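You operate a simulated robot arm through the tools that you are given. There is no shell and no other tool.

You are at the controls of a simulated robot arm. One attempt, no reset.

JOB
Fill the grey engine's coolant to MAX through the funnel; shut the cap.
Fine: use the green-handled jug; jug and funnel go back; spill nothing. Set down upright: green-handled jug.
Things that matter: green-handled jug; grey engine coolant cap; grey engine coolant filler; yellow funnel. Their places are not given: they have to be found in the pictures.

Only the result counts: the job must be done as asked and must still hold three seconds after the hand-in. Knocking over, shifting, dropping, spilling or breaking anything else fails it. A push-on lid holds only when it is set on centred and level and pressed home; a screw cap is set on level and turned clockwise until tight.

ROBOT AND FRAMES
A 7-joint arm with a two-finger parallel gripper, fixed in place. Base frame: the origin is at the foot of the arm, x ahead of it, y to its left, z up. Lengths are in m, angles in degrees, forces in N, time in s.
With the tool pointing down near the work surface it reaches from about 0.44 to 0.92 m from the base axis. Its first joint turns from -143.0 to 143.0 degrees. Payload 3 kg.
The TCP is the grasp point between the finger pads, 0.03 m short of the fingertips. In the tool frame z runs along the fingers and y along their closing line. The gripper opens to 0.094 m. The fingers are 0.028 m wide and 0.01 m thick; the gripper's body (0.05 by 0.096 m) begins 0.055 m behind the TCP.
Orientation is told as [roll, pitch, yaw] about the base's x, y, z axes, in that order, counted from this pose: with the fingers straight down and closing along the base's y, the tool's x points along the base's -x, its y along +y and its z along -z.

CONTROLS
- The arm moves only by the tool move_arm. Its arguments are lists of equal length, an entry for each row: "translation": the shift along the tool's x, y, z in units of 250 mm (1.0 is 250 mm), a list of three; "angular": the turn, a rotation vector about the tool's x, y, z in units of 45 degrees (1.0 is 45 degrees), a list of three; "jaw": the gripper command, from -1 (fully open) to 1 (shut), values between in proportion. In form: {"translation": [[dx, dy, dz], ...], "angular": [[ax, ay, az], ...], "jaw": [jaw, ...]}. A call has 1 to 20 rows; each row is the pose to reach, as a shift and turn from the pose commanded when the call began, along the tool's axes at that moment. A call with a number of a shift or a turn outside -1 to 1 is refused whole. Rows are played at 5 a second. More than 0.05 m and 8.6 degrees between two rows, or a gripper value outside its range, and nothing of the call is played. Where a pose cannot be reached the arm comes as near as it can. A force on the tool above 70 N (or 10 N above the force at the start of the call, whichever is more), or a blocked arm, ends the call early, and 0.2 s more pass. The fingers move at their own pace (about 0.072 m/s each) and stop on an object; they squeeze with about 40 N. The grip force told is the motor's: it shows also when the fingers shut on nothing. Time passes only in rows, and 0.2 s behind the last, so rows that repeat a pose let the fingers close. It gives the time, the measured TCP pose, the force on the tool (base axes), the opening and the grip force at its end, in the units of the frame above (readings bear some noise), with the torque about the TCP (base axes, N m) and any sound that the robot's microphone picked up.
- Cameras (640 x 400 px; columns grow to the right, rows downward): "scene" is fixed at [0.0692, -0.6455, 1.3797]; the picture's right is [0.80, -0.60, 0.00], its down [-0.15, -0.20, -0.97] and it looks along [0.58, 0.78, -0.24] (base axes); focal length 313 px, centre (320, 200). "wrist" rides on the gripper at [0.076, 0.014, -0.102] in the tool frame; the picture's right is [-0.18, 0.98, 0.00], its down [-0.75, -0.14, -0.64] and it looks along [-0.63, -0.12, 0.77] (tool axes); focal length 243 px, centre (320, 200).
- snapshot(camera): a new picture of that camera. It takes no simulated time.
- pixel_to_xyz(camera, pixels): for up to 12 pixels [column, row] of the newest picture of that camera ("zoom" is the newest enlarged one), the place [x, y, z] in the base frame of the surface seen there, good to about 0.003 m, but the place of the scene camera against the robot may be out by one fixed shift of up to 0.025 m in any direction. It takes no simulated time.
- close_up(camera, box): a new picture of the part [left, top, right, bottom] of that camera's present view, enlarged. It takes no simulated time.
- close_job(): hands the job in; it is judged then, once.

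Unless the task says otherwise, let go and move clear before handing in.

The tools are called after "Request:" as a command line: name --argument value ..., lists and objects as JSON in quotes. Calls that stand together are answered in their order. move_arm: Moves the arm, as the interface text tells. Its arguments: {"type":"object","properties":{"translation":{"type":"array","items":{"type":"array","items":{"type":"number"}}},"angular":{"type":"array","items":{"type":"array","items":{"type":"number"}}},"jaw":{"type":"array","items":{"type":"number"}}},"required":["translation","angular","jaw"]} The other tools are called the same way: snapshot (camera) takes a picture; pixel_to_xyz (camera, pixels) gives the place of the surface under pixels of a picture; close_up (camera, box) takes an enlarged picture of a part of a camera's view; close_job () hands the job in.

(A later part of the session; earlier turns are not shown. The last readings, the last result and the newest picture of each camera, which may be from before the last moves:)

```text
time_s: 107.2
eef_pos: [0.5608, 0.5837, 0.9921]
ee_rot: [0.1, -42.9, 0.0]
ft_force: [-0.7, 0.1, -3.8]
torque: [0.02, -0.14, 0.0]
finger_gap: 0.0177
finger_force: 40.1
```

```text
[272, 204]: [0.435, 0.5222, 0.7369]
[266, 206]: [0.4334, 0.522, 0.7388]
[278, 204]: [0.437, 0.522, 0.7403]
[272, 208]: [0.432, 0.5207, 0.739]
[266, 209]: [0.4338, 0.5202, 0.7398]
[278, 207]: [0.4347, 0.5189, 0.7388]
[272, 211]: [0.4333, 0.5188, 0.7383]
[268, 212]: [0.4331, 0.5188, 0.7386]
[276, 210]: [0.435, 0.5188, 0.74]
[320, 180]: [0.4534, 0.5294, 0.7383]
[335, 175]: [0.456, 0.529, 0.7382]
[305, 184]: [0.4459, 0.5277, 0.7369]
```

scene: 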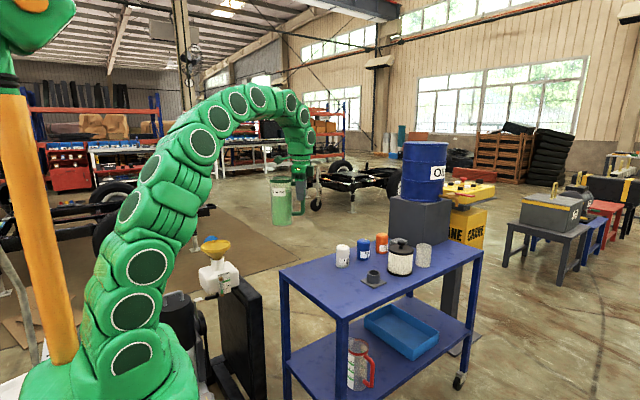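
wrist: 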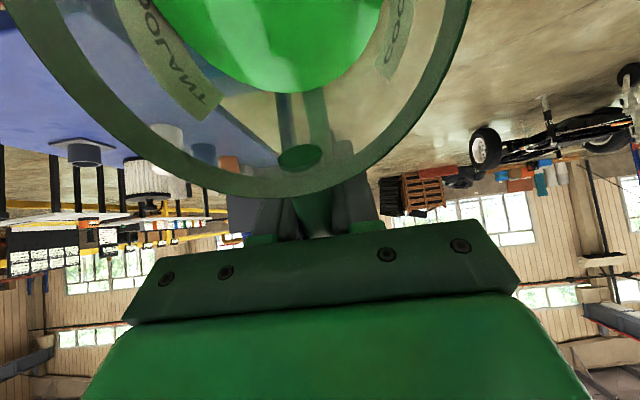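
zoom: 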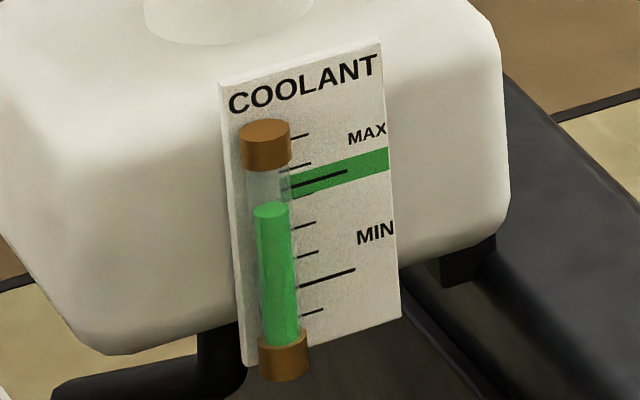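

Flow has stopped and the level reads ≈0.739 against MAX ≈0.7385. I'll lift away and untilt the jug in stages back to upright.

Request:
move_arm --translation '[[-0.06, 0, -0.026], [-0.12, 0, -0.052], [-0.185, 0, -0.08], [-0.2496, 0.002, -0.1064]]' --angular '[[0, 0.072, 0], [0, 0.145, 0], [0, 0.217, 0], [0, 0.289, 0]]' --jaw '[1, 1, 1, 1]'

Request:
move_arm --translation '[[-0.0224, -0.009, -0.031], [-0.0448, -0.018, -0.062], [-0.0672, -0.027, -0.093], [-0.09, -0.036, -0.125], [-0.112, -0.045, -0.156], [-0.1344, -0.0528, -0.188]]' --angular '[[0, 0.11, 0], [0, 0.22, 0], [0, 0.333, 0], [0, 0.444, 0], [0, 0.556, 0], [0, 0.664, 0]]' --jaw '[1, 1, 1, 1, 1, 1]'

Request:
snapshot --camera "scene"

Request:
close_up --camera "scene" --box '[170, 150, 310, 300]'

```text
time_s: 108.2
eef_pos: [0.5899, 0.5851, 1.0528]
ee_rot: [0.0, -29.8, 0.1]
ft_force: [-0.4, -0.1, -4.2]
torque: [0.05, -0.19, 0.01]
finger_gap: 0.0177
finger_force: 39.5
```

```text
time_s: 109.7
eef_pos: [0.5947, 0.5721, 1.1103]
ee_rot: [0.0, 0.1, 0.1]
ft_force: [1.3, -0.6, -4.1]
torque: [0.0, -0.28, 0.05]
finger_gap: 0.0178
finger_force: 39.8
```

```text
taken
```

scene: 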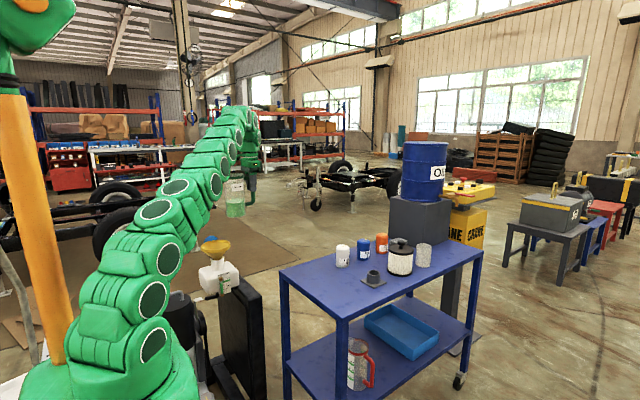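

```text
2.67 times, centred on (240, 225) of scene
```

zoom: 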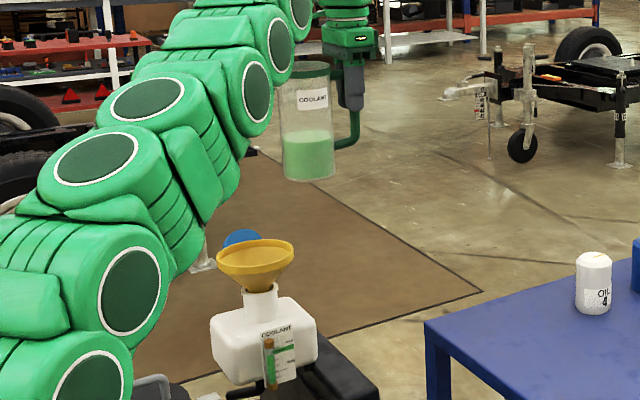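

The jug is upright with plenty left and nothing spilled. I'll carry it back along the reverse route to the cart.

Request:
move_arm --translation '[[-0.034, -0.065, -0.011], [-0.068, -0.131, -0.022], [-0.102, -0.197, -0.033], [-0.136, -0.262, -0.044]]' --angular '[[0, 0, 0], [0, 0, 0], [0, 0, 0], [0, 0, 0]]' --jaw '[1, 1, 1, 1]'

Request:
move_arm --translation '[[-0.012, -0.08, 0], [-0.025, -0.18, 0], [-0.04, -0.28, 0], [-0.053, -0.38, 0], [-0.067, -0.48, 0], [-0.081, -0.58, 0], [-0.095, -0.68, 0], [-0.109, -0.78, 0], [-0.1228, -0.87, 0]]' --angular '[[0, 0, 0.1], [0, 0, 0.21], [0, 0, 0.32], [0, 0, 0.44], [0, 0, 0.56], [0, 0, 0.67], [0, 0, 0.78], [0, 0, 0.89], [0, 0, 1.0]]' --jaw '[1, 1, 1, 1, 1, 1, 1, 1, 1]'

Request:
move_arm --translation '[[-0.07, -0.05, 0], [-0.15, -0.11, 0], [-0.23, -0.17, 0], [-0.31, -0.235, 0], [-0.39, -0.3, 0], [-0.47, -0.36, 0], [-0.55, -0.42, 0], [-0.635, -0.485, 0], [-0.713, -0.543, 0]]' --angular '[[0, 0, 0.1], [0, 0, 0.21], [0, 0, 0.32], [0, 0, 0.44], [0, 0, 0.56], [0, 0, 0.67], [0, 0, 0.78], [0, 0, 0.89], [0, 0, 1.0]]' --jaw '[1, 1, 1, 1, 1, 1, 1, 1, 1]'

Request:
snapshot --camera "wrist"

Request:
close_up --camera "scene" --box '[270, 150, 430, 310]'

```text
time_s: 110.7
eef_pos: [0.6264, 0.5059, 1.1222]
ee_rot: [0.0, 0.0, 0.1]
ft_force: [-0.7, 0.1, -4.0]
torque: [0.0, -0.27, 0.01]
finger_gap: 0.0178
finger_force: 39.8
```

```text
time_s: 112.7
eef_pos: [0.6577, 0.2876, 1.1215]
ee_rot: [0.0, 0.0, -45.0]
ft_force: [0.7, -0.7, -3.2]
torque: [-0.23, -0.22, 0.02]
finger_gap: 0.0177
finger_force: 39.8
```

```text
time_s: 114.7
eef_pos: [0.6905, 0.0661, 1.1218]
ee_rot: [0.0, 0.0, -90.0]
ft_force: [-0.7, 0.4, -3.1]
torque: [-0.25, -0.01, -0.02]
finger_gap: 0.0176
finger_force: 39.9
```

```text
taken
```

wrist: 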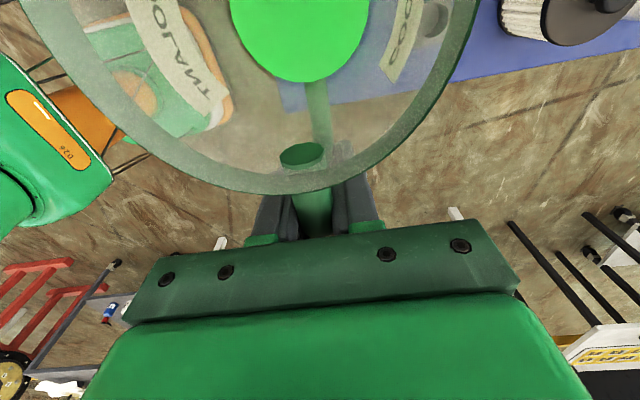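

```text
2.50 times, centred on (350, 230) of scene
```

zoom: 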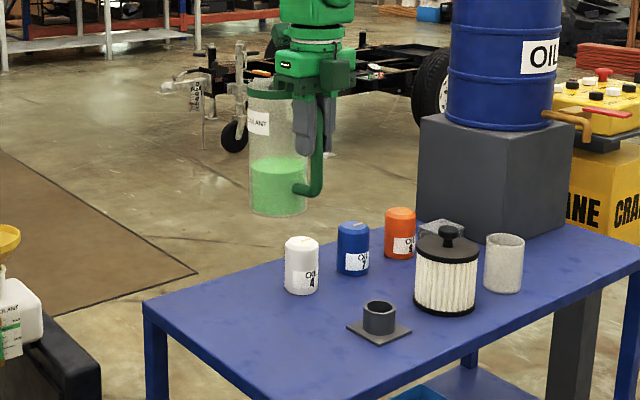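

I'm above the jug's original spot. I'll lower to about 7 mm above the home height, then ease down.

Request:
move_arm --translation '[[0, -0.004, 0.12], [0, -0.004, 0.24], [0, -0.004, 0.36], [0, -0.004, 0.48], [0, -0.004, 0.6], [0, -0.004, 0.7], [0, -0.004, 0.78], [0, -0.004, 0.83]]' --angular '[[0, 0, 0], [0, 0, 0], [0, 0, 0], [0, 0, 0], [0, 0, 0], [0, 0, 0], [0, 0, 0], [0, 0, 0]]' --jaw '[1, 1, 1, 1, 1, 1, 1, 1]'

Request:
close_up --camera "scene" --box '[290, 200, 420, 310]'

```text
time_s: 116.5
eef_pos: [0.6874, 0.0678, 0.913]
ee_rot: [0.0, 0.0, -89.9]
ft_force: [-0.1, 0.3, -3.9]
torque: [-0.28, 0.01, 0.0]
finger_gap: 0.0176
finger_force: 39.7
```

```text
3.64 times, centred on (355, 255) of scene
```

zoom: 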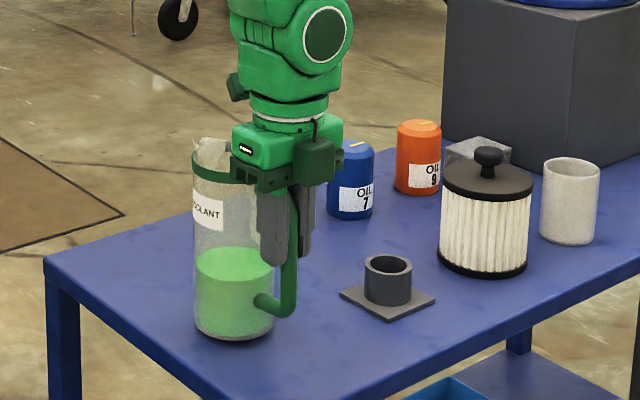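

It's nearly down. I'll ease the last millimetres and watch for the contact force.

Request:
move_arm --translation '[[0, 0, 0.008], [0, 0, 0.016], [0, 0, 0.022], [0, 0, 0.028]]' --angular '[[0, 0, 0], [0, 0, 0], [0, 0, 0], [0, 0, 0]]' --jaw '[1, 1, 1, 1]'

Request:
close_up --camera "scene" --box '[290, 200, 420, 310]'

```text
time_s: 117.5
eef_pos: [0.6899, 0.0659, 0.9073]
ee_rot: [0.1, 0.1, -90.0]
ft_force: [-0.6, -1.1, 3.8]
torque: [0.4, 0.04, 0.05]
finger_gap: 0.0177
finger_force: 40.2
```

```text
3.64 times, centred on (355, 255) of scene
```

zoom: 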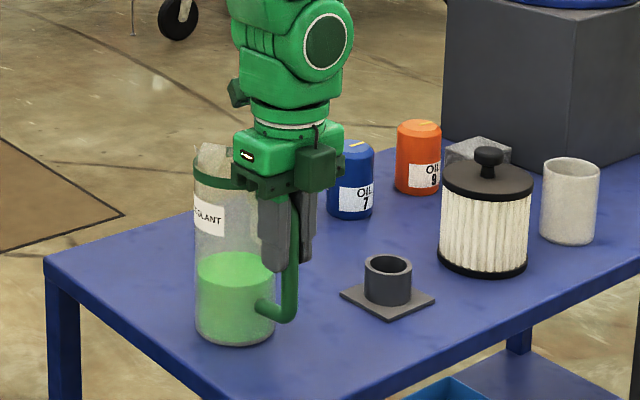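

Contact is made, with the table carrying the weight. I'll open the fingers slowly so the jug settles upright.

Request:
move_arm --translation '[[0, 0, 0], [0, 0, 0], [0, 0, 0], [0, 0, 0], [0, 0, 0]]' --angular '[[0, 0, 0], [0, 0, 0], [0, 0, 0], [0, 0, 0], [0, 0, 0]]' --jaw '[0.5, 0.3, 0.1, -0.06, -0.06]'

Request:
snapshot --camera "wrist"

Request:
close_up --camera "scene" --box '[290, 200, 420, 310]'

```text
time_s: 118.7
eef_pos: [0.6881, 0.0667, 0.9073]
ee_rot: [0.0, 0.1, -89.8]
ft_force: [0.2, 0.1, 0.0]
torque: [0.01, -0.01, 0.0]
finger_gap: 0.05
finger_force: 0.0
```

```text
taken
```

wrist: 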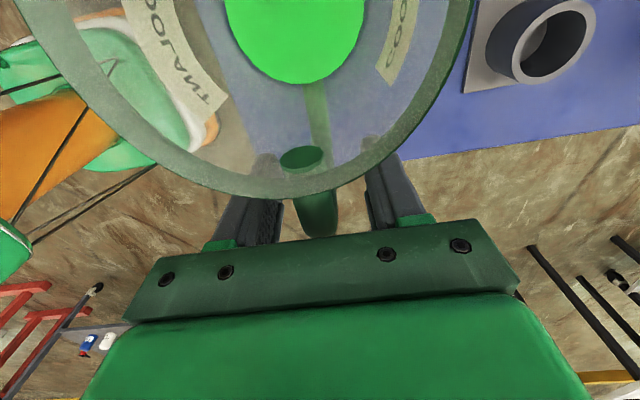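

```text
3.64 times, centred on (355, 255) of scene
```

zoom: 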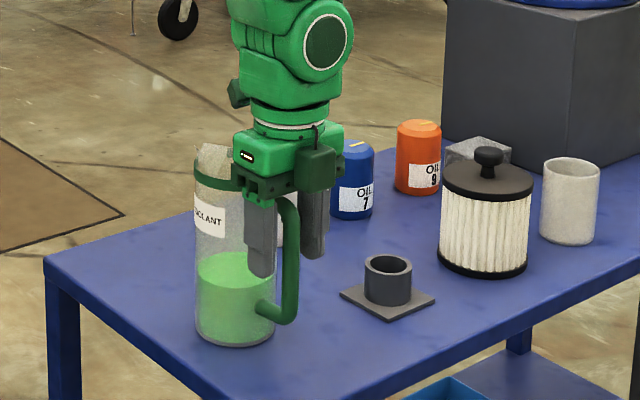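

The jug stands upright at its original spot. I'll rise clear and turn the tool back to yaw 0 on the way to the funnel.

Request:
move_arm --translation '[[0, 0, -0.06], [0, 0, -0.16], [0, 0, -0.3], [0, 0, -0.45], [0, 0, -0.6], [0, 0, -0.75], [0, 0, -0.85]]' --angular '[[0, 0, 0], [0, 0, 0], [0, 0, 0], [0, 0, 0], [0, 0, 0], [0, 0, 0], [0, 0, 0]]' --jaw '[-0.06, -0.06, -0.06, -0.06, -0.06, -0.06, -0.06]'

Request:
move_arm --translation '[[0.1, -0.07, 0], [0.2, -0.14, 0], [0.3, -0.21, 0], [0.4, -0.28, 0], [0.5, -0.35, 0], [0.6, -0.42, 0], [0.7, -0.49, 0]]' --angular '[[0, 0, -0.143], [0, 0, -0.286], [0, 0, -0.429], [0, 0, -0.571], [0, 0, -0.714], [0, 0, -0.857], [0, 0, -1.0]]' --jaw '[0, 0.3, 0.45, 0.45, 0.45, 0.45, 0.45]'

Request:
close_up --camera "scene" --box '[290, 200, 420, 310]'

```text
time_s: 120.2
eef_pos: [0.6885, 0.0695, 1.1205]
ee_rot: [0.1, 0.1, -89.9]
ft_force: [0.3, -0.2, -1.4]
torque: [-0.01, 0.01, -0.02]
finger_gap: 0.0498
finger_force: 0.0
```

```text
time_s: 121.8
eef_pos: [0.5651, 0.2414, 1.1225]
ee_rot: [0.0, 0.0, -44.8]
ft_force: [-0.1, -0.5, -0.4]
torque: [-0.01, -0.03, -0.01]
finger_gap: 0.0259
finger_force: 0.1
```

```text
3.64 times, centred on (355, 255) of scene
```

zoom: 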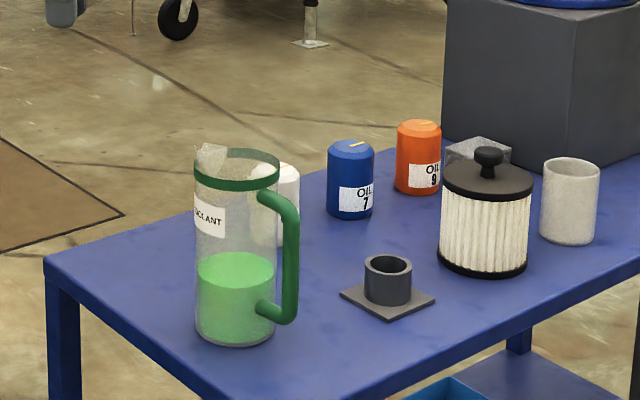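

The jug stands clean and upright. I'll move on toward the funnel at the filler.

Request:
move_arm --translation '[[0.136, 0.025, 0.03], [0.272, 0.05, 0.06], [0.408, 0.076, 0.1], [0.545, 0.102, 0.13], [0.681, 0.127, 0.17], [0.817, 0.153, 0.2], [0.953, 0.178, 0.24]]' --angular '[[0, 0, -0.143], [0, 0, -0.286], [0, 0, -0.429], [0, 0, -0.571], [0, 0, -0.714], [0, 0, -0.857], [0, 0, -1.0]]' --jaw '[0.45, 0.45, 0.45, 0.45, 0.45, 0.45, 0.45]'

Request:
snapshot --camera "wrist"

Request:
close_up --camera "scene" --box '[213, 268, 237, 298]'

Request:
pixel_to_xyz --camera "zoom" --pixels '[[272, 204], [266, 206], [278, 204], [272, 208], [266, 209], [278, 207], [272, 211], [268, 212], [276, 210], [320, 180], [335, 175], [305, 184]]'

```text
time_s: 123.5
eef_pos: [0.4273, 0.4425, 1.059]
ee_rot: [-0.1, 0.0, 0.2]
ft_force: [0.3, -0.2, -0.8]
torque: [-0.01, 0.02, -0.04]
finger_gap: 0.0254
finger_force: 0.1
```

```text
taken
```

wrist: 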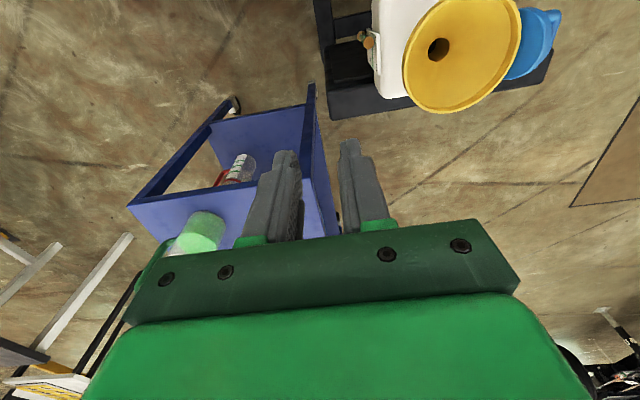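

```text
13.33 times, centred on (225, 283) of scene
```

zoom: 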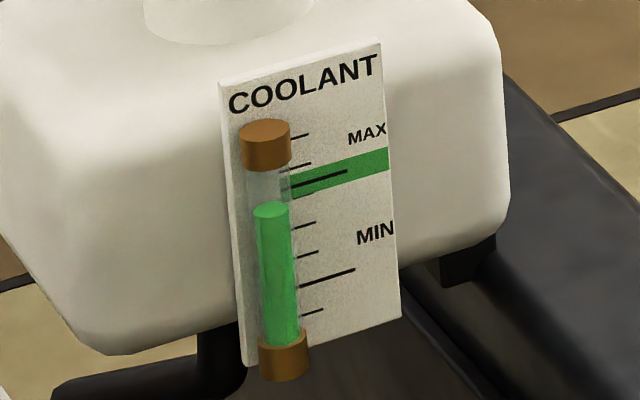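

```text
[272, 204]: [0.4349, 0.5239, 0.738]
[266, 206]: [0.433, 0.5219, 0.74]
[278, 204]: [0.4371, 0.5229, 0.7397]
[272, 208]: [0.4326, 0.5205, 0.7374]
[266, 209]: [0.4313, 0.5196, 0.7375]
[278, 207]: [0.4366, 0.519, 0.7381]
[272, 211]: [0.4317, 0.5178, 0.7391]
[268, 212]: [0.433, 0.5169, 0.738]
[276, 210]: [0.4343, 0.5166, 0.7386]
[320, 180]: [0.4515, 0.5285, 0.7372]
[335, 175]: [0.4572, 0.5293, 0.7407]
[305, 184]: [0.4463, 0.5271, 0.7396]
```

The level holds at ≈0.7385 against MAX ≈0.739, and the funnel bowl is empty. I'll tilt the tool as before and stage for re-gripping the funnel's -y wall.

Request:
move_arm --translation '[[0, 0, 0.03], [0, 0.02, 0.08], [0, 0.04, 0.15], [0, 0.06, 0.23], [0, 0.08, 0.31], [0, 0.1, 0.39], [-0.004, 0.106, 0.464]]' --angular '[[-0.14, 0, 0], [-0.28, 0, 0], [-0.42, 0, 0], [-0.56, 0, 0], [-0.7, 0, 0], [-0.851, 0, 0], [-0.851, 0, 0]]' --jaw '[0.3, 0.15, 0.15, 0.15, 0.15, 0.15, 0.15]'

Request:
snapshot --camera "wrist"

Request:
close_up --camera "wrist" --box '[250, 10, 450, 180]'

Request:
pixel_to_xyz --camera "wrist" --pixels '[[325, 80], [330, 60], [345, 35], [375, 18], [400, 30], [411, 60], [408, 90], [390, 130], [325, 105], [328, 125], [340, 145], [340, 85]]'

```text
time_s: 125.0
eef_pos: [0.4301, 0.4685, 0.9468]
ee_rot: [38.4, 0.0, 0.1]
ft_force: [0.3, 0.1, 0.9]
torque: [0.02, 0.02, 0.01]
finger_gap: 0.04
finger_force: 0.0
```

```text
taken
```

wrist: 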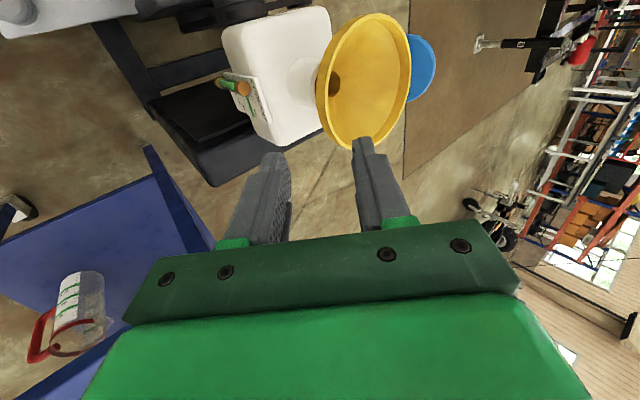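

```text
2.35 times, centred on (350, 95) of wrist
```

zoom: 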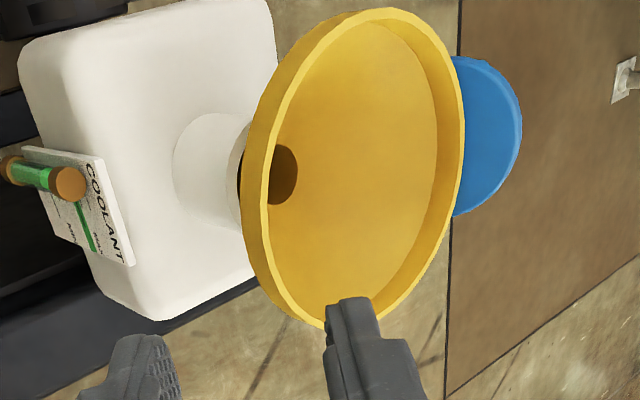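

```text
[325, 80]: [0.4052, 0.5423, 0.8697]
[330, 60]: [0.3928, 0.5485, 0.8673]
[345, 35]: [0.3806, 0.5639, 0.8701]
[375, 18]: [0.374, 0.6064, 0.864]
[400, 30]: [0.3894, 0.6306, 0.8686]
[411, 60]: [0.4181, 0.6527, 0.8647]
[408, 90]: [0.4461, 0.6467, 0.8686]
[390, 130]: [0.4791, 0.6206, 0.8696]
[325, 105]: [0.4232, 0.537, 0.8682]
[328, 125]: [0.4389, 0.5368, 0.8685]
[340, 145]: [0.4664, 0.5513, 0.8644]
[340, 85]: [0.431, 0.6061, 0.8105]
```

The funnel hasn't moved, with its -y lip at (y 0.537, z 0.868). I'll insert along the wall to the same relative grip depth as before and close.

Request:
move_arm --translation '[[0.004, -0.0056, 0.08], [0.004, -0.0056, 0.16], [0.004, -0.0056, 0.24], [0.004, -0.0056, 0.31], [0.004, -0.0056, 0.368], [0.004, -0.0056, 0.368]]' --angular '[[0, 0, 0], [0, 0, 0], [0, 0, 0], [0, 0, 0], [0, 0, 0], [0, 0, 0]]' --jaw '[0.15, 0.15, 0.15, 0.15, 0.15, 0.15]'

Request:
snapshot --camera "wrist"

Request:
close_up --camera "scene" --box '[180, 210, 270, 290]'

```text
time_s: 126.5
eef_pos: [0.4284, 0.5245, 0.8711]
ee_rot: [38.4, 0.0, 0.1]
ft_force: [0.7, -0.4, -0.5]
torque: [-0.04, 0.02, 0.01]
finger_gap: 0.04
finger_force: 0.1
```

```text
taken
```

wrist: 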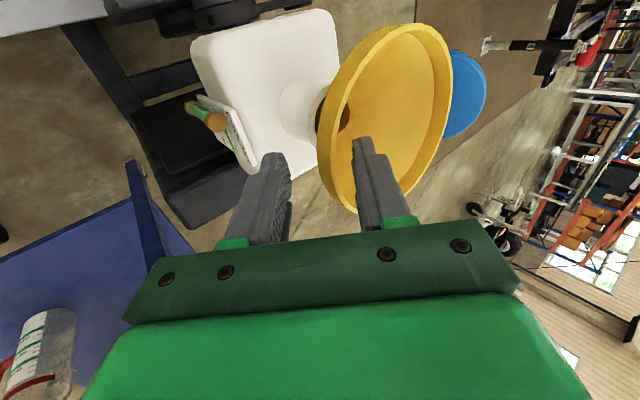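

```text
5.00 times, centred on (225, 250) of scene
```

zoom: 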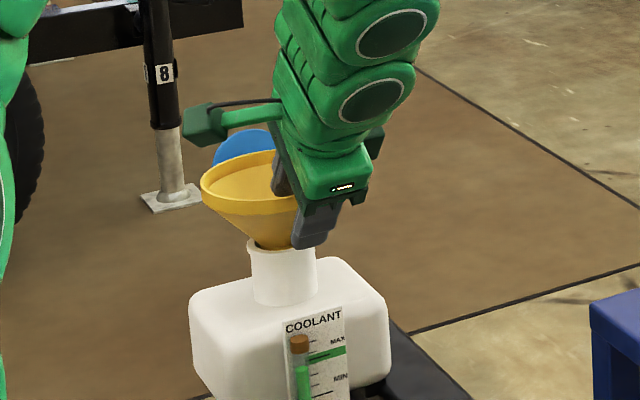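

The wall sits midway between the fingers. I'll close on it.

Request:
move_arm --translation '[[0, 0, 0], [0, 0, 0], [0, 0, 0], [0, 0, 0], [0, 0, 0]]' --angular '[[0, 0, 0], [0, 0, 0], [0, 0, 0], [0, 0, 0], [0, 0, 0]]' --jaw '[0.4, 0.6, 0.8, 1, 1]'

Request:
snapshot --camera "wrist"

Request:
close_up --camera "scene" --box '[180, 210, 270, 290]'

```text
time_s: 127.7
eef_pos: [0.4294, 0.5241, 0.8714]
ee_rot: [38.3, 0.0, 0.0]
ft_force: [-0.5, 1.5, 10.1]
torque: [0.72, 0.08, 0.02]
finger_gap: 0.003
finger_force: 37.4
```

```text
taken
```

wrist: 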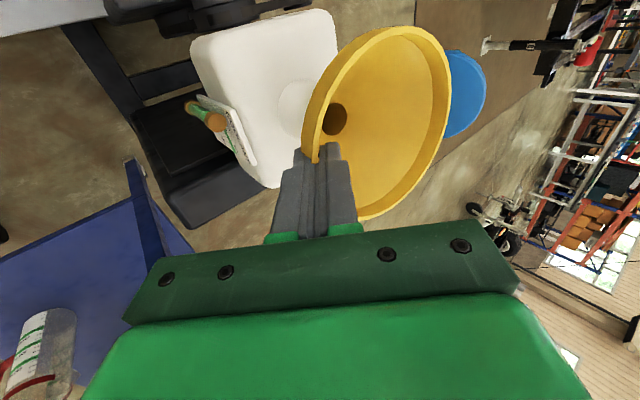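

```text
5.00 times, centred on (225, 250) of scene
```

zoom: 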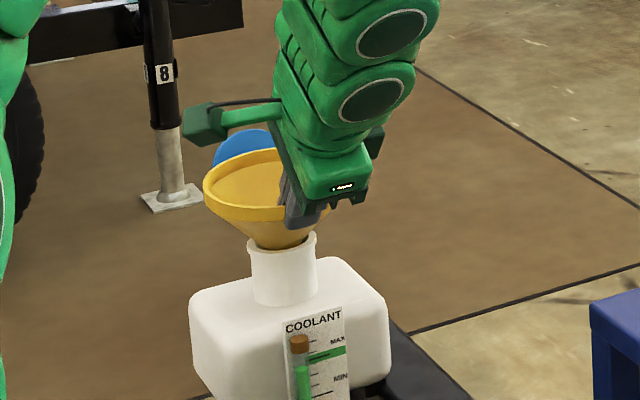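

The grip is firm (gap 3 mm). I'll lift straight up out of the neck.

Request:
move_arm --translation '[[0, 0.025, -0.0314], [0, 0.06, -0.0754], [0, 0.12, -0.151], [0, 0.2, -0.252], [0, 0.28, -0.354], [0, 0.36, -0.456], [0, 0.44, -0.557], [0, 0.52, -0.659], [0, 0.595, -0.754]]' --angular '[[0, 0, 0], [0, 0, 0], [0, 0, 0], [0, 0, 0], [0, 0, 0], [0, 0, 0], [0, 0, 0], [0, 0, 0], [0, 0, 0]]' --jaw '[1, 1, 1, 1, 1, 1, 1, 1, 1]'

Request:
snapshot --camera "wrist"

Request:
close_up --camera "scene" --box '[150, 170, 310, 290]'

```text
time_s: 129.7
eef_pos: [0.4309, 0.5225, 1.1118]
ee_rot: [38.3, 0.0, 0.1]
ft_force: [-0.5, 0.6, -0.6]
torque: [-0.01, -0.03, 0.03]
finger_gap: 0.0025
finger_force: 37.3
```

```text
taken
```

wrist: 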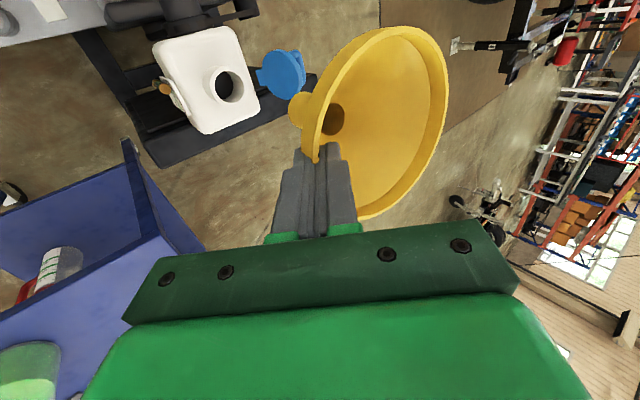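

```text
3.33 times, centred on (230, 230) of scene
```

zoom: 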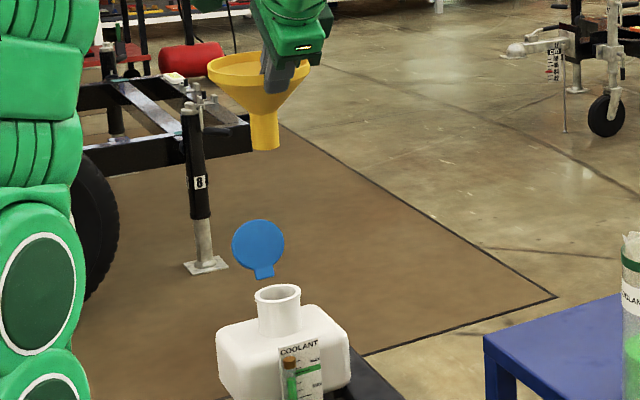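

The funnel is out cleanly. I'll measure its pose in the grip, since it may have shifted slightly compared with the first carry.

Request:
close_up --camera "wrist" --box '[270, 10, 470, 230]'

Request:
pixel_to_xyz --camera "wrist" --pixels '[[320, 110], [330, 80], [350, 50], [380, 31], [415, 32], [440, 60], [446, 95], [438, 140], [410, 190], [375, 214], [294, 112], [298, 100]]'

```text
1.82 times, centred on (370, 120) of wrist
```

zoom: 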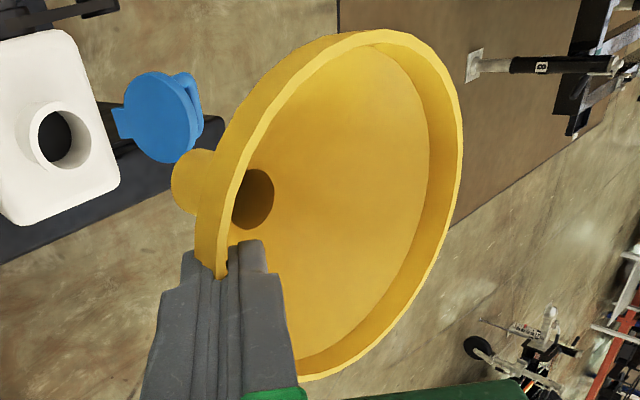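

```text
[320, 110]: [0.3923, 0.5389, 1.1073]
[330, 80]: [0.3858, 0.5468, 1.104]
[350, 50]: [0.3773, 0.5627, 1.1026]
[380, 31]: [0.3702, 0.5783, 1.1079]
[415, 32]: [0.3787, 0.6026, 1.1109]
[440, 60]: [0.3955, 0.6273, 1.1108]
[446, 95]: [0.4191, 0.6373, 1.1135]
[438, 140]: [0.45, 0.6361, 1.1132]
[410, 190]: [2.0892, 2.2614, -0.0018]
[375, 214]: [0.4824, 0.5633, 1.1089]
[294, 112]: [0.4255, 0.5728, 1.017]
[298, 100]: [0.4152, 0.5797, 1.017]
```

The funnel sits about 3 mm differently in the grip but just as level as before. I'll carry it back over the cart with matching offsets.

Request:
move_arm --translation '[[-0.09, -0.085, -0.067], [-0.185, -0.17, -0.135], [-0.28, -0.26, -0.205], [-0.373, -0.345, -0.272], [-0.466, -0.431, -0.34], [-0.559, -0.517, -0.408], [-0.652, -0.603, -0.476], [-0.745, -0.689, -0.544], [-0.838, -0.775, -0.612]]' --angular '[[0, 0, 0], [0, 0, 0], [0, 0, 0], [0, 0, 0], [0, 0, 0], [0, 0, 0], [0, 0, 0], [0, 0, 0], [0, 0, 0]]' --jaw '[1, 1, 1, 1, 1, 1, 1, 1, 1]'

Request:
move_arm --translation '[[-0.09, -0.085, -0.067], [-0.185, -0.17, -0.135], [-0.28, -0.26, -0.205], [-0.373, -0.345, -0.272], [-0.466, -0.431, -0.34], [-0.559, -0.517, -0.408], [-0.652, -0.603, -0.476], [-0.745, -0.689, -0.544], [-0.838, -0.775, -0.612]]' --angular '[[0, 0, 0], [0, 0, 0], [0, 0, 0], [0, 0, 0], [0, 0, 0], [0, 0, 0], [0, 0, 0], [0, 0, 0], [0, 0, 0]]' --jaw '[1, 1, 1, 1, 1, 1, 1, 1, 1]'

Request:
snapshot --camera "wrist"

Request:
close_up --camera "scene" --box '[310, 180, 440, 306]'

```text
time_s: 131.7
eef_pos: [0.6396, 0.2768, 1.1111]
ee_rot: [38.4, -0.1, -0.1]
ft_force: [0.0, 0.7, -0.8]
torque: [-0.03, -0.01, -0.01]
finger_gap: 0.0029
finger_force: 37.8
```

```text
time_s: 133.7
eef_pos: [0.8479, 0.0278, 1.1099]
ee_rot: [38.4, 0.1, 0.1]
ft_force: [-0.2, 0.7, -0.3]
torque: [-0.05, -0.02, -0.01]
finger_gap: 0.0026
finger_force: 37.2
```

```text
taken
```

wrist: 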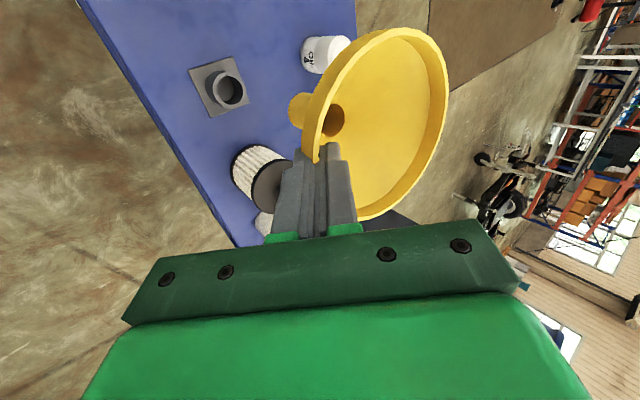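

```text
3.17 times, centred on (375, 243) of scene
```

zoom: 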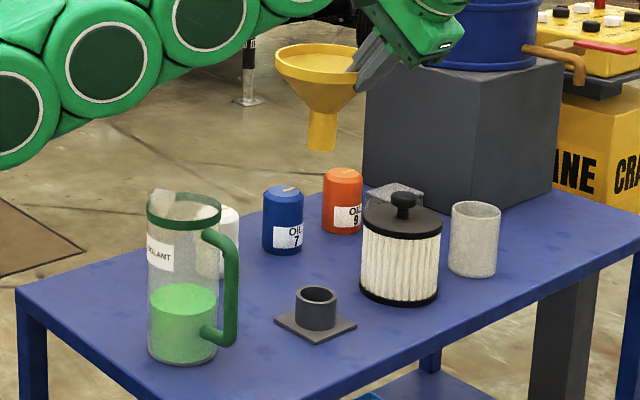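

I can see the socket at wrist (231,90). I'll measure its ring and the funnel's spout before lowering.

Request:
close_up --camera "wrist" --box '[170, 40, 330, 150]'

Request:
pixel_to_xyz --camera "wrist" --pixels '[[214, 92], [247, 88], [230, 74], [236, 105], [219, 80], [243, 78], [221, 102], [246, 97], [291, 107], [300, 95], [295, 120], [302, 118]]'

Request:
pixel_to_xyz --camera "wrist" --pixels '[[320, 110], [330, 80], [350, 50], [380, 33], [415, 32], [440, 60], [446, 95], [438, 140], [405, 195], [375, 215]]'

```text
3.64 times, centred on (250, 95) of wrist
```

zoom: 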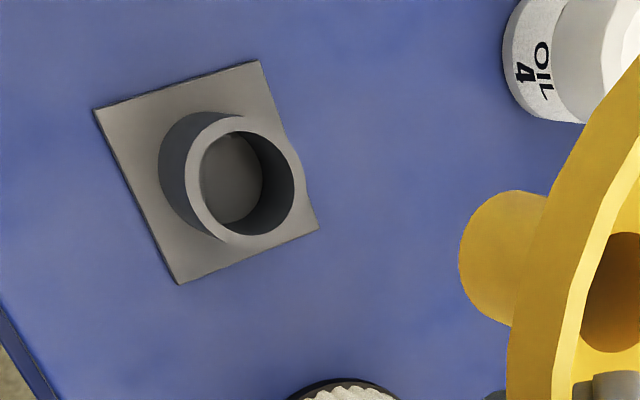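

```text
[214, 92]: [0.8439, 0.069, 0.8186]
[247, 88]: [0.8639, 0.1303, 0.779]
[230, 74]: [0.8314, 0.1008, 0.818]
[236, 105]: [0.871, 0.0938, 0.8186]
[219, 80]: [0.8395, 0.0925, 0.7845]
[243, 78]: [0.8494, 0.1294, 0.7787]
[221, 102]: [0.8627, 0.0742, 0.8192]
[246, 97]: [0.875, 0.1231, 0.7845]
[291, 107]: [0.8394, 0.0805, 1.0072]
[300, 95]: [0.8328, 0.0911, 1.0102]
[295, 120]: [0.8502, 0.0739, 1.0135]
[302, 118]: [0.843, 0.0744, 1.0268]
```

```text
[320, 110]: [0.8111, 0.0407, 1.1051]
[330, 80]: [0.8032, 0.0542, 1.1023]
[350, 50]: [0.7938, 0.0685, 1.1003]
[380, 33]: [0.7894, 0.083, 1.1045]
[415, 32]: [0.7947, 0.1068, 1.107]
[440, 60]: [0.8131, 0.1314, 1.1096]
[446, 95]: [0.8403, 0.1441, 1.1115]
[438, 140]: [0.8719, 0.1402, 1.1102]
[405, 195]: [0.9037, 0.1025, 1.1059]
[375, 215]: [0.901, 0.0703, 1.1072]
```

I'll sample the socket's ring in the enlarged view for a precise centre.

Request:
pixel_to_xyz --camera "zoom" --pixels '[[193, 178], [202, 145], [222, 124], [248, 121], [275, 137], [298, 180], [288, 215], [262, 236], [235, 238], [208, 218], [240, 125], [296, 165]]'

```text
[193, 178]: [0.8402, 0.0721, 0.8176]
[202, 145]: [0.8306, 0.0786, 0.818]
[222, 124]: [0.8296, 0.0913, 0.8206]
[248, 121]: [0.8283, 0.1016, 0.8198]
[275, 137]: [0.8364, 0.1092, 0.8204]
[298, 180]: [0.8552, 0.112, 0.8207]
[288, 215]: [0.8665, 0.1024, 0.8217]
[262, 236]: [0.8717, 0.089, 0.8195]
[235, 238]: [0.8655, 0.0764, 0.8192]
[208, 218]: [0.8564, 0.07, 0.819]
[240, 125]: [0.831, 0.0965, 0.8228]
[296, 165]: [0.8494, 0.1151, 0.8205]
```

The socket centre is (0.850,0.0925) and the funnel's axis is (0.8465,0.0875). I'll shift +4/+5 mm and lower until the spout is just above the socket.

Request:
move_arm --translation '[[-0.016, 0.0157, 0.0124], [-0.016, -0.055, 0.1], [-0.016, -0.125, 0.188], [-0.016, -0.194, 0.276], [-0.016, -0.263, 0.364], [-0.016, -0.3315, 0.452]]' --angular '[[0, 0, 0], [0, 0, 0], [0, 0, 0], [0, 0, 0], [0, 0, 0], [0, 0, 0]]' --jaw '[1, 1, 1, 1, 1, 1]'

Request:
snapshot --camera "wrist"

Request:
close_up --camera "scene" --box '[330, 205, 420, 290]'

Request:
close_up --camera "wrist" --box '[200, 20, 400, 160]'

```text
time_s: 135.1
eef_pos: [0.8533, 0.0373, 0.97]
ee_rot: [38.3, 0.0, 0.0]
ft_force: [1.2, 1.0, 0.1]
torque: [-0.05, 0.01, 0.01]
finger_gap: 0.0026
finger_force: 37.0
```

```text
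taken
```

wrist: 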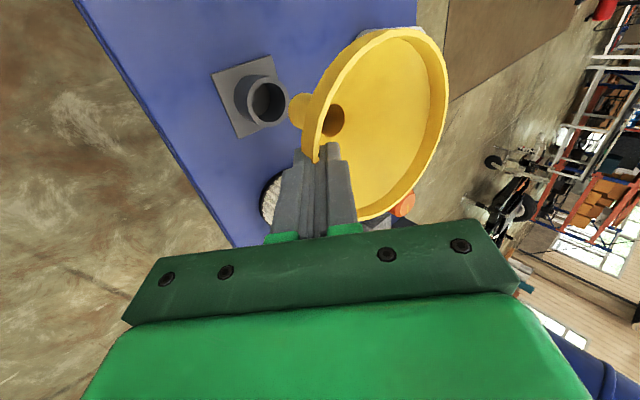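

```text
4.71 times, centred on (375, 248) of scene
```

zoom: 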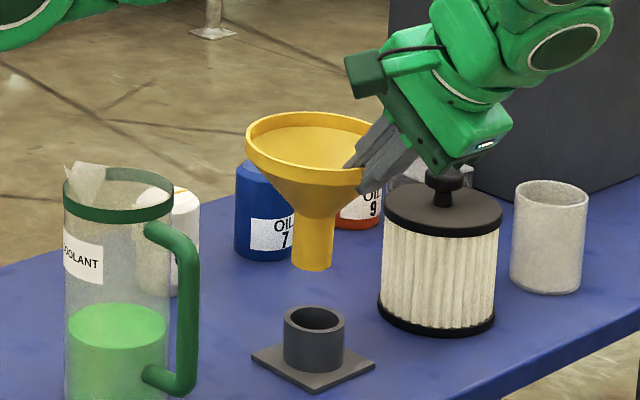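

```text
2.86 times, centred on (300, 90) of wrist
```

zoom: 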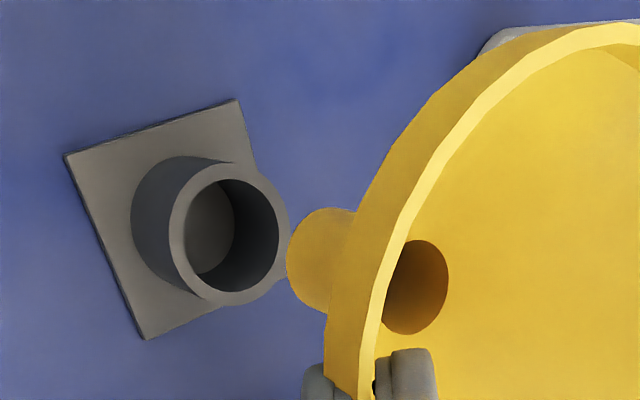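

In the scene view the spout (col 312) is over the socket (col 314). I'll verify numerically with another set of rim and socket samples.

Request:
pixel_to_xyz --camera "wrist" --pixels '[[320, 110], [330, 80], [350, 50], [380, 33], [415, 32], [440, 60], [446, 95], [438, 140], [405, 195], [375, 215]]'

Request:
pixel_to_xyz --camera "zoom" --pixels '[[176, 230], [185, 200], [205, 177], [235, 172], [262, 185], [283, 220], [280, 260], [255, 290], [222, 297], [195, 280], [295, 250], [315, 300]]'

```text
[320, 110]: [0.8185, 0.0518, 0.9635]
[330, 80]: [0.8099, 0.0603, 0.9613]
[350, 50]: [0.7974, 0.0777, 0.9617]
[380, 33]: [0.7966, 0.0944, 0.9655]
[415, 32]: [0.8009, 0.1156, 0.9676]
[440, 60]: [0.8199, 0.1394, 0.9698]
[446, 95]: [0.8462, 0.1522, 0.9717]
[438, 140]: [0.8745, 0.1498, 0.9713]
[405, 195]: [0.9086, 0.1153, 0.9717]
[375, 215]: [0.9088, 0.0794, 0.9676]
```

```text
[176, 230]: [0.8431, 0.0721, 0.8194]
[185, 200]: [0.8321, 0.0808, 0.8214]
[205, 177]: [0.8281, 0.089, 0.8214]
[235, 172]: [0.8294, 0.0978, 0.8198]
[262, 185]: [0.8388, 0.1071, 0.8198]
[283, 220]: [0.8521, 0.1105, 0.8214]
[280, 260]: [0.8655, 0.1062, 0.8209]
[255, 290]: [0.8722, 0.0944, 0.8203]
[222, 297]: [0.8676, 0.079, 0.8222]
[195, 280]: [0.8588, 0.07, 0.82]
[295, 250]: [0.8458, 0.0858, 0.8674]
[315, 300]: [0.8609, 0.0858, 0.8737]
```

The funnel axis (0.853,0.096) is 3–4 mm off the socket (0.850,0.092). I'll correct that and lower 65 mm.

Request:
move_arm --translation '[[0.012, -0.0126, -0.0099], [0.012, -0.053, 0.041], [0.012, -0.093, 0.092], [0.012, -0.134, 0.143], [0.012, -0.1738, 0.1942]]' --angular '[[0, 0, 0], [0, 0, 0], [0, 0, 0], [0, 0, 0], [0, 0, 0]]' --jaw '[1, 1, 1, 1, 1]'

Request:
snapshot --camera "wrist"

Request:
close_up --camera "scene" --box '[330, 205, 420, 290]'

```text
time_s: 136.2
eef_pos: [0.8503, 0.0307, 0.9072]
ee_rot: [38.4, -0.2, -0.1]
ft_force: [-0.6, -17.5, 37.7]
torque: [1.33, -0.14, -0.03]
finger_gap: 0.01
finger_force: 40.2
```

```text
taken
```

wrist: 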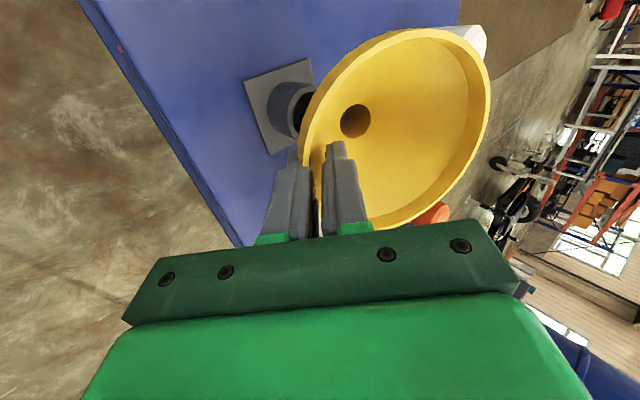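

```text
4.71 times, centred on (375, 248) of scene
```

zoom: 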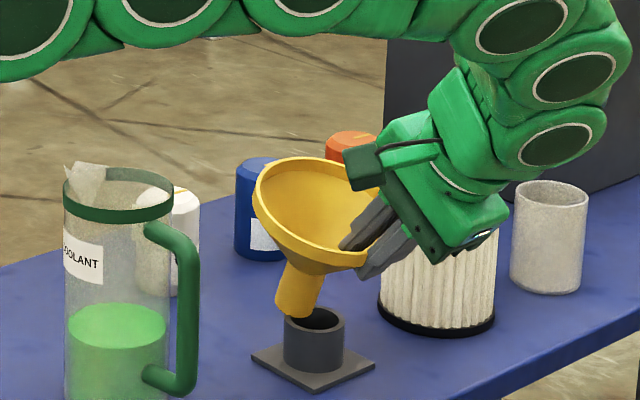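

The spout caught the socket rim and the funnel tilted in the grip. I'll raise 50 mm right away to unload and see how it sits.

Request:
move_arm --translation '[[0, 0.025, -0.0314], [0, 0.062, -0.0785], [0, 0.1, -0.126], [0, 0.124, -0.157]]' --angular '[[0, 0, 0], [0, 0, 0], [0, 0, 0], [0, 0, 0]]' --jaw '[1, 1, 1, 1]'

Request:
snapshot --camera "wrist"

Request:
close_up --camera "scene" --box '[330, 205, 420, 290]'

Request:
close_up --camera "wrist" --box '[220, 10, 500, 230]'

```text
time_s: 137.2
eef_pos: [0.8497, 0.031, 0.9553]
ee_rot: [38.3, 0.0, 0.1]
ft_force: [-0.8, -0.8, -1.0]
torque: [-0.03, 0.02, -0.01]
finger_gap: 0.0032
finger_force: 37.9
```

```text
taken
```

wrist: 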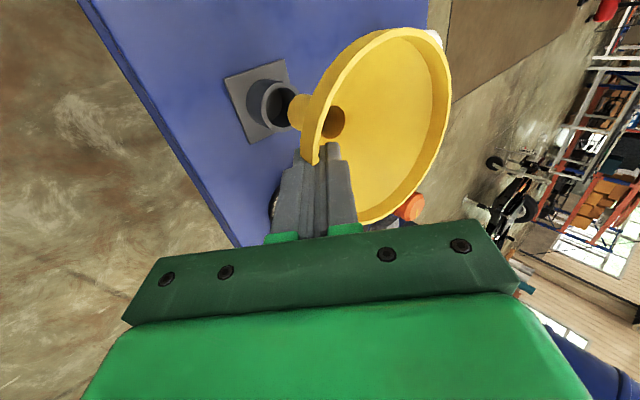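

```text
4.71 times, centred on (375, 248) of scene
```

zoom: 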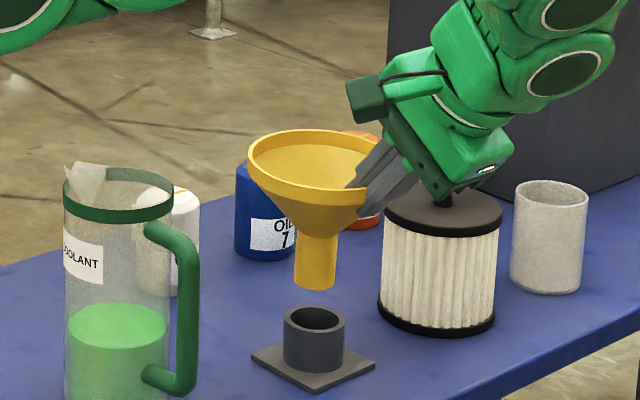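

```text
1.82 times, centred on (360, 120) of wrist
```

zoom: 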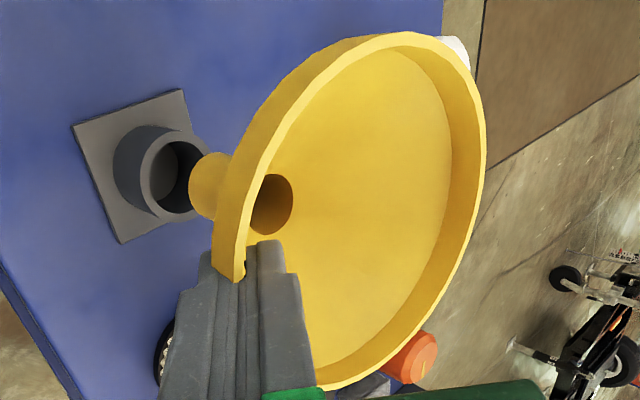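

Once unloaded, the funnel snapped back level against the pads (gap 3.2 mm). I'll measure spout, rim and socket again carefully.

Request:
pixel_to_xyz --camera "zoom" --pixels '[[247, 215], [258, 160], [283, 110], [325, 65], [375, 42], [430, 45], [470, 80], [484, 140], [470, 225], [430, 310], [380, 358], [330, 384]]'

Request:
pixel_to_xyz --camera "zoom" --pixels '[[145, 180], [150, 155], [170, 140], [190, 137], [155, 205], [170, 216], [195, 185], [197, 165], [205, 158], [200, 205], [210, 215], [215, 185]]'

Request:
close_up --camera "wrist" --box '[220, 50, 350, 150]'

```text
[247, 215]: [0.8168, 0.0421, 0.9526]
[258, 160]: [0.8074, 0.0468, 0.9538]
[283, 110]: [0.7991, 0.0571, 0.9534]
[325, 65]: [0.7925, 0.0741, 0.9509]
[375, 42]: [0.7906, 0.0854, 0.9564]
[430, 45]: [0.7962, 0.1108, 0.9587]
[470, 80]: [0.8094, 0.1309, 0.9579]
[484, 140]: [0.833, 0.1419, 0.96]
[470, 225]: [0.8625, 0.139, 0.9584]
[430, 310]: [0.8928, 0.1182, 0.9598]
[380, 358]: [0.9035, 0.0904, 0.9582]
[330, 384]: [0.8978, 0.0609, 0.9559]
```

```text
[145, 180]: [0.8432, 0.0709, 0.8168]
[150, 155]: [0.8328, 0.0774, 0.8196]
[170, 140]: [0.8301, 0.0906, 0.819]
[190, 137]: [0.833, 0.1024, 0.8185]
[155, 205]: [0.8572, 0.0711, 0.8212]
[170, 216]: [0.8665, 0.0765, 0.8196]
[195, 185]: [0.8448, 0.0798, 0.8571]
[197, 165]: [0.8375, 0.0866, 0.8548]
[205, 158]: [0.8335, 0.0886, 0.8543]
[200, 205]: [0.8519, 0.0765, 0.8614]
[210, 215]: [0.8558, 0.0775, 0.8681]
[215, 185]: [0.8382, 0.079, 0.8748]
```

```text
4.00 times, centred on (285, 100) of wrist
```

zoom: 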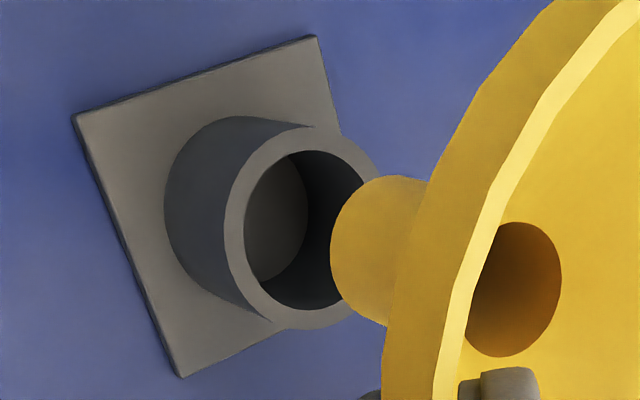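

Fitting the rim plane shows the funnel is really tilted about 3.6° (+y side up) and 1.3° in x, which pushed the spout off the socket. I'll rotate the tool to level it and shift toward the socket centre, then re-measure.

Request:
move_arm --translation '[[-0.006, 0.009, 0.006], [-0.012, 0.018, 0.012], [-0.012, 0.018, 0.012]]' --angular '[[0.04, 0.0114, 0.009], [0.08, 0.0227, 0.0179], [0.08, 0.0227, 0.0179]]' --jaw '[1, 1, 1]'

Request:
snapshot --camera "wrist"

Request:
close_up --camera "wrist" --box '[220, 10, 500, 230]'

Request:
pixel_to_xyz --camera "zoom" --pixels '[[247, 215], [258, 160], [283, 110], [325, 65], [375, 42], [430, 45], [470, 80], [484, 140], [470, 225], [430, 310], [380, 358], [330, 384]]'

```text
time_s: 138.1
eef_pos: [0.8521, 0.0354, 0.9571]
ee_rot: [34.7, 1.3, 0.0]
ft_force: [-0.3, -0.2, -1.7]
torque: [-0.06, 0.02, 0.02]
finger_gap: 0.0029
finger_force: 37.8
```

```text
taken
```

wrist: 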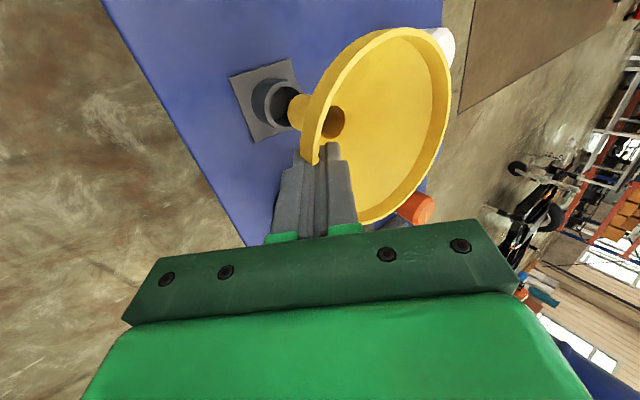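

```text
1.82 times, centred on (360, 120) of wrist
```

zoom: 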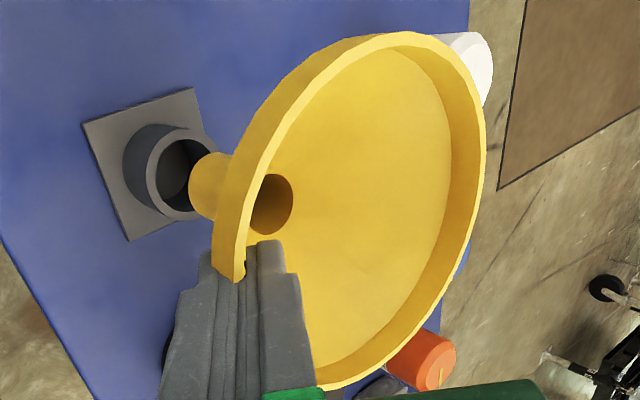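

```text
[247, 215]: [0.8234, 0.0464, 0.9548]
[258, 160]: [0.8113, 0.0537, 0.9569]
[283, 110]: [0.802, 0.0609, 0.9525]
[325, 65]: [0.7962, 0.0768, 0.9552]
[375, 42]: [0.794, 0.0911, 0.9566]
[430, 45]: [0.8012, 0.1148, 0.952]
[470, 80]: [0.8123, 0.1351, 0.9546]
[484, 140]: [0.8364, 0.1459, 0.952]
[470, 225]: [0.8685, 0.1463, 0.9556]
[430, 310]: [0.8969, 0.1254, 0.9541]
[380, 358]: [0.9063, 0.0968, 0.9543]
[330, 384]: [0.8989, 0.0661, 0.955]
```

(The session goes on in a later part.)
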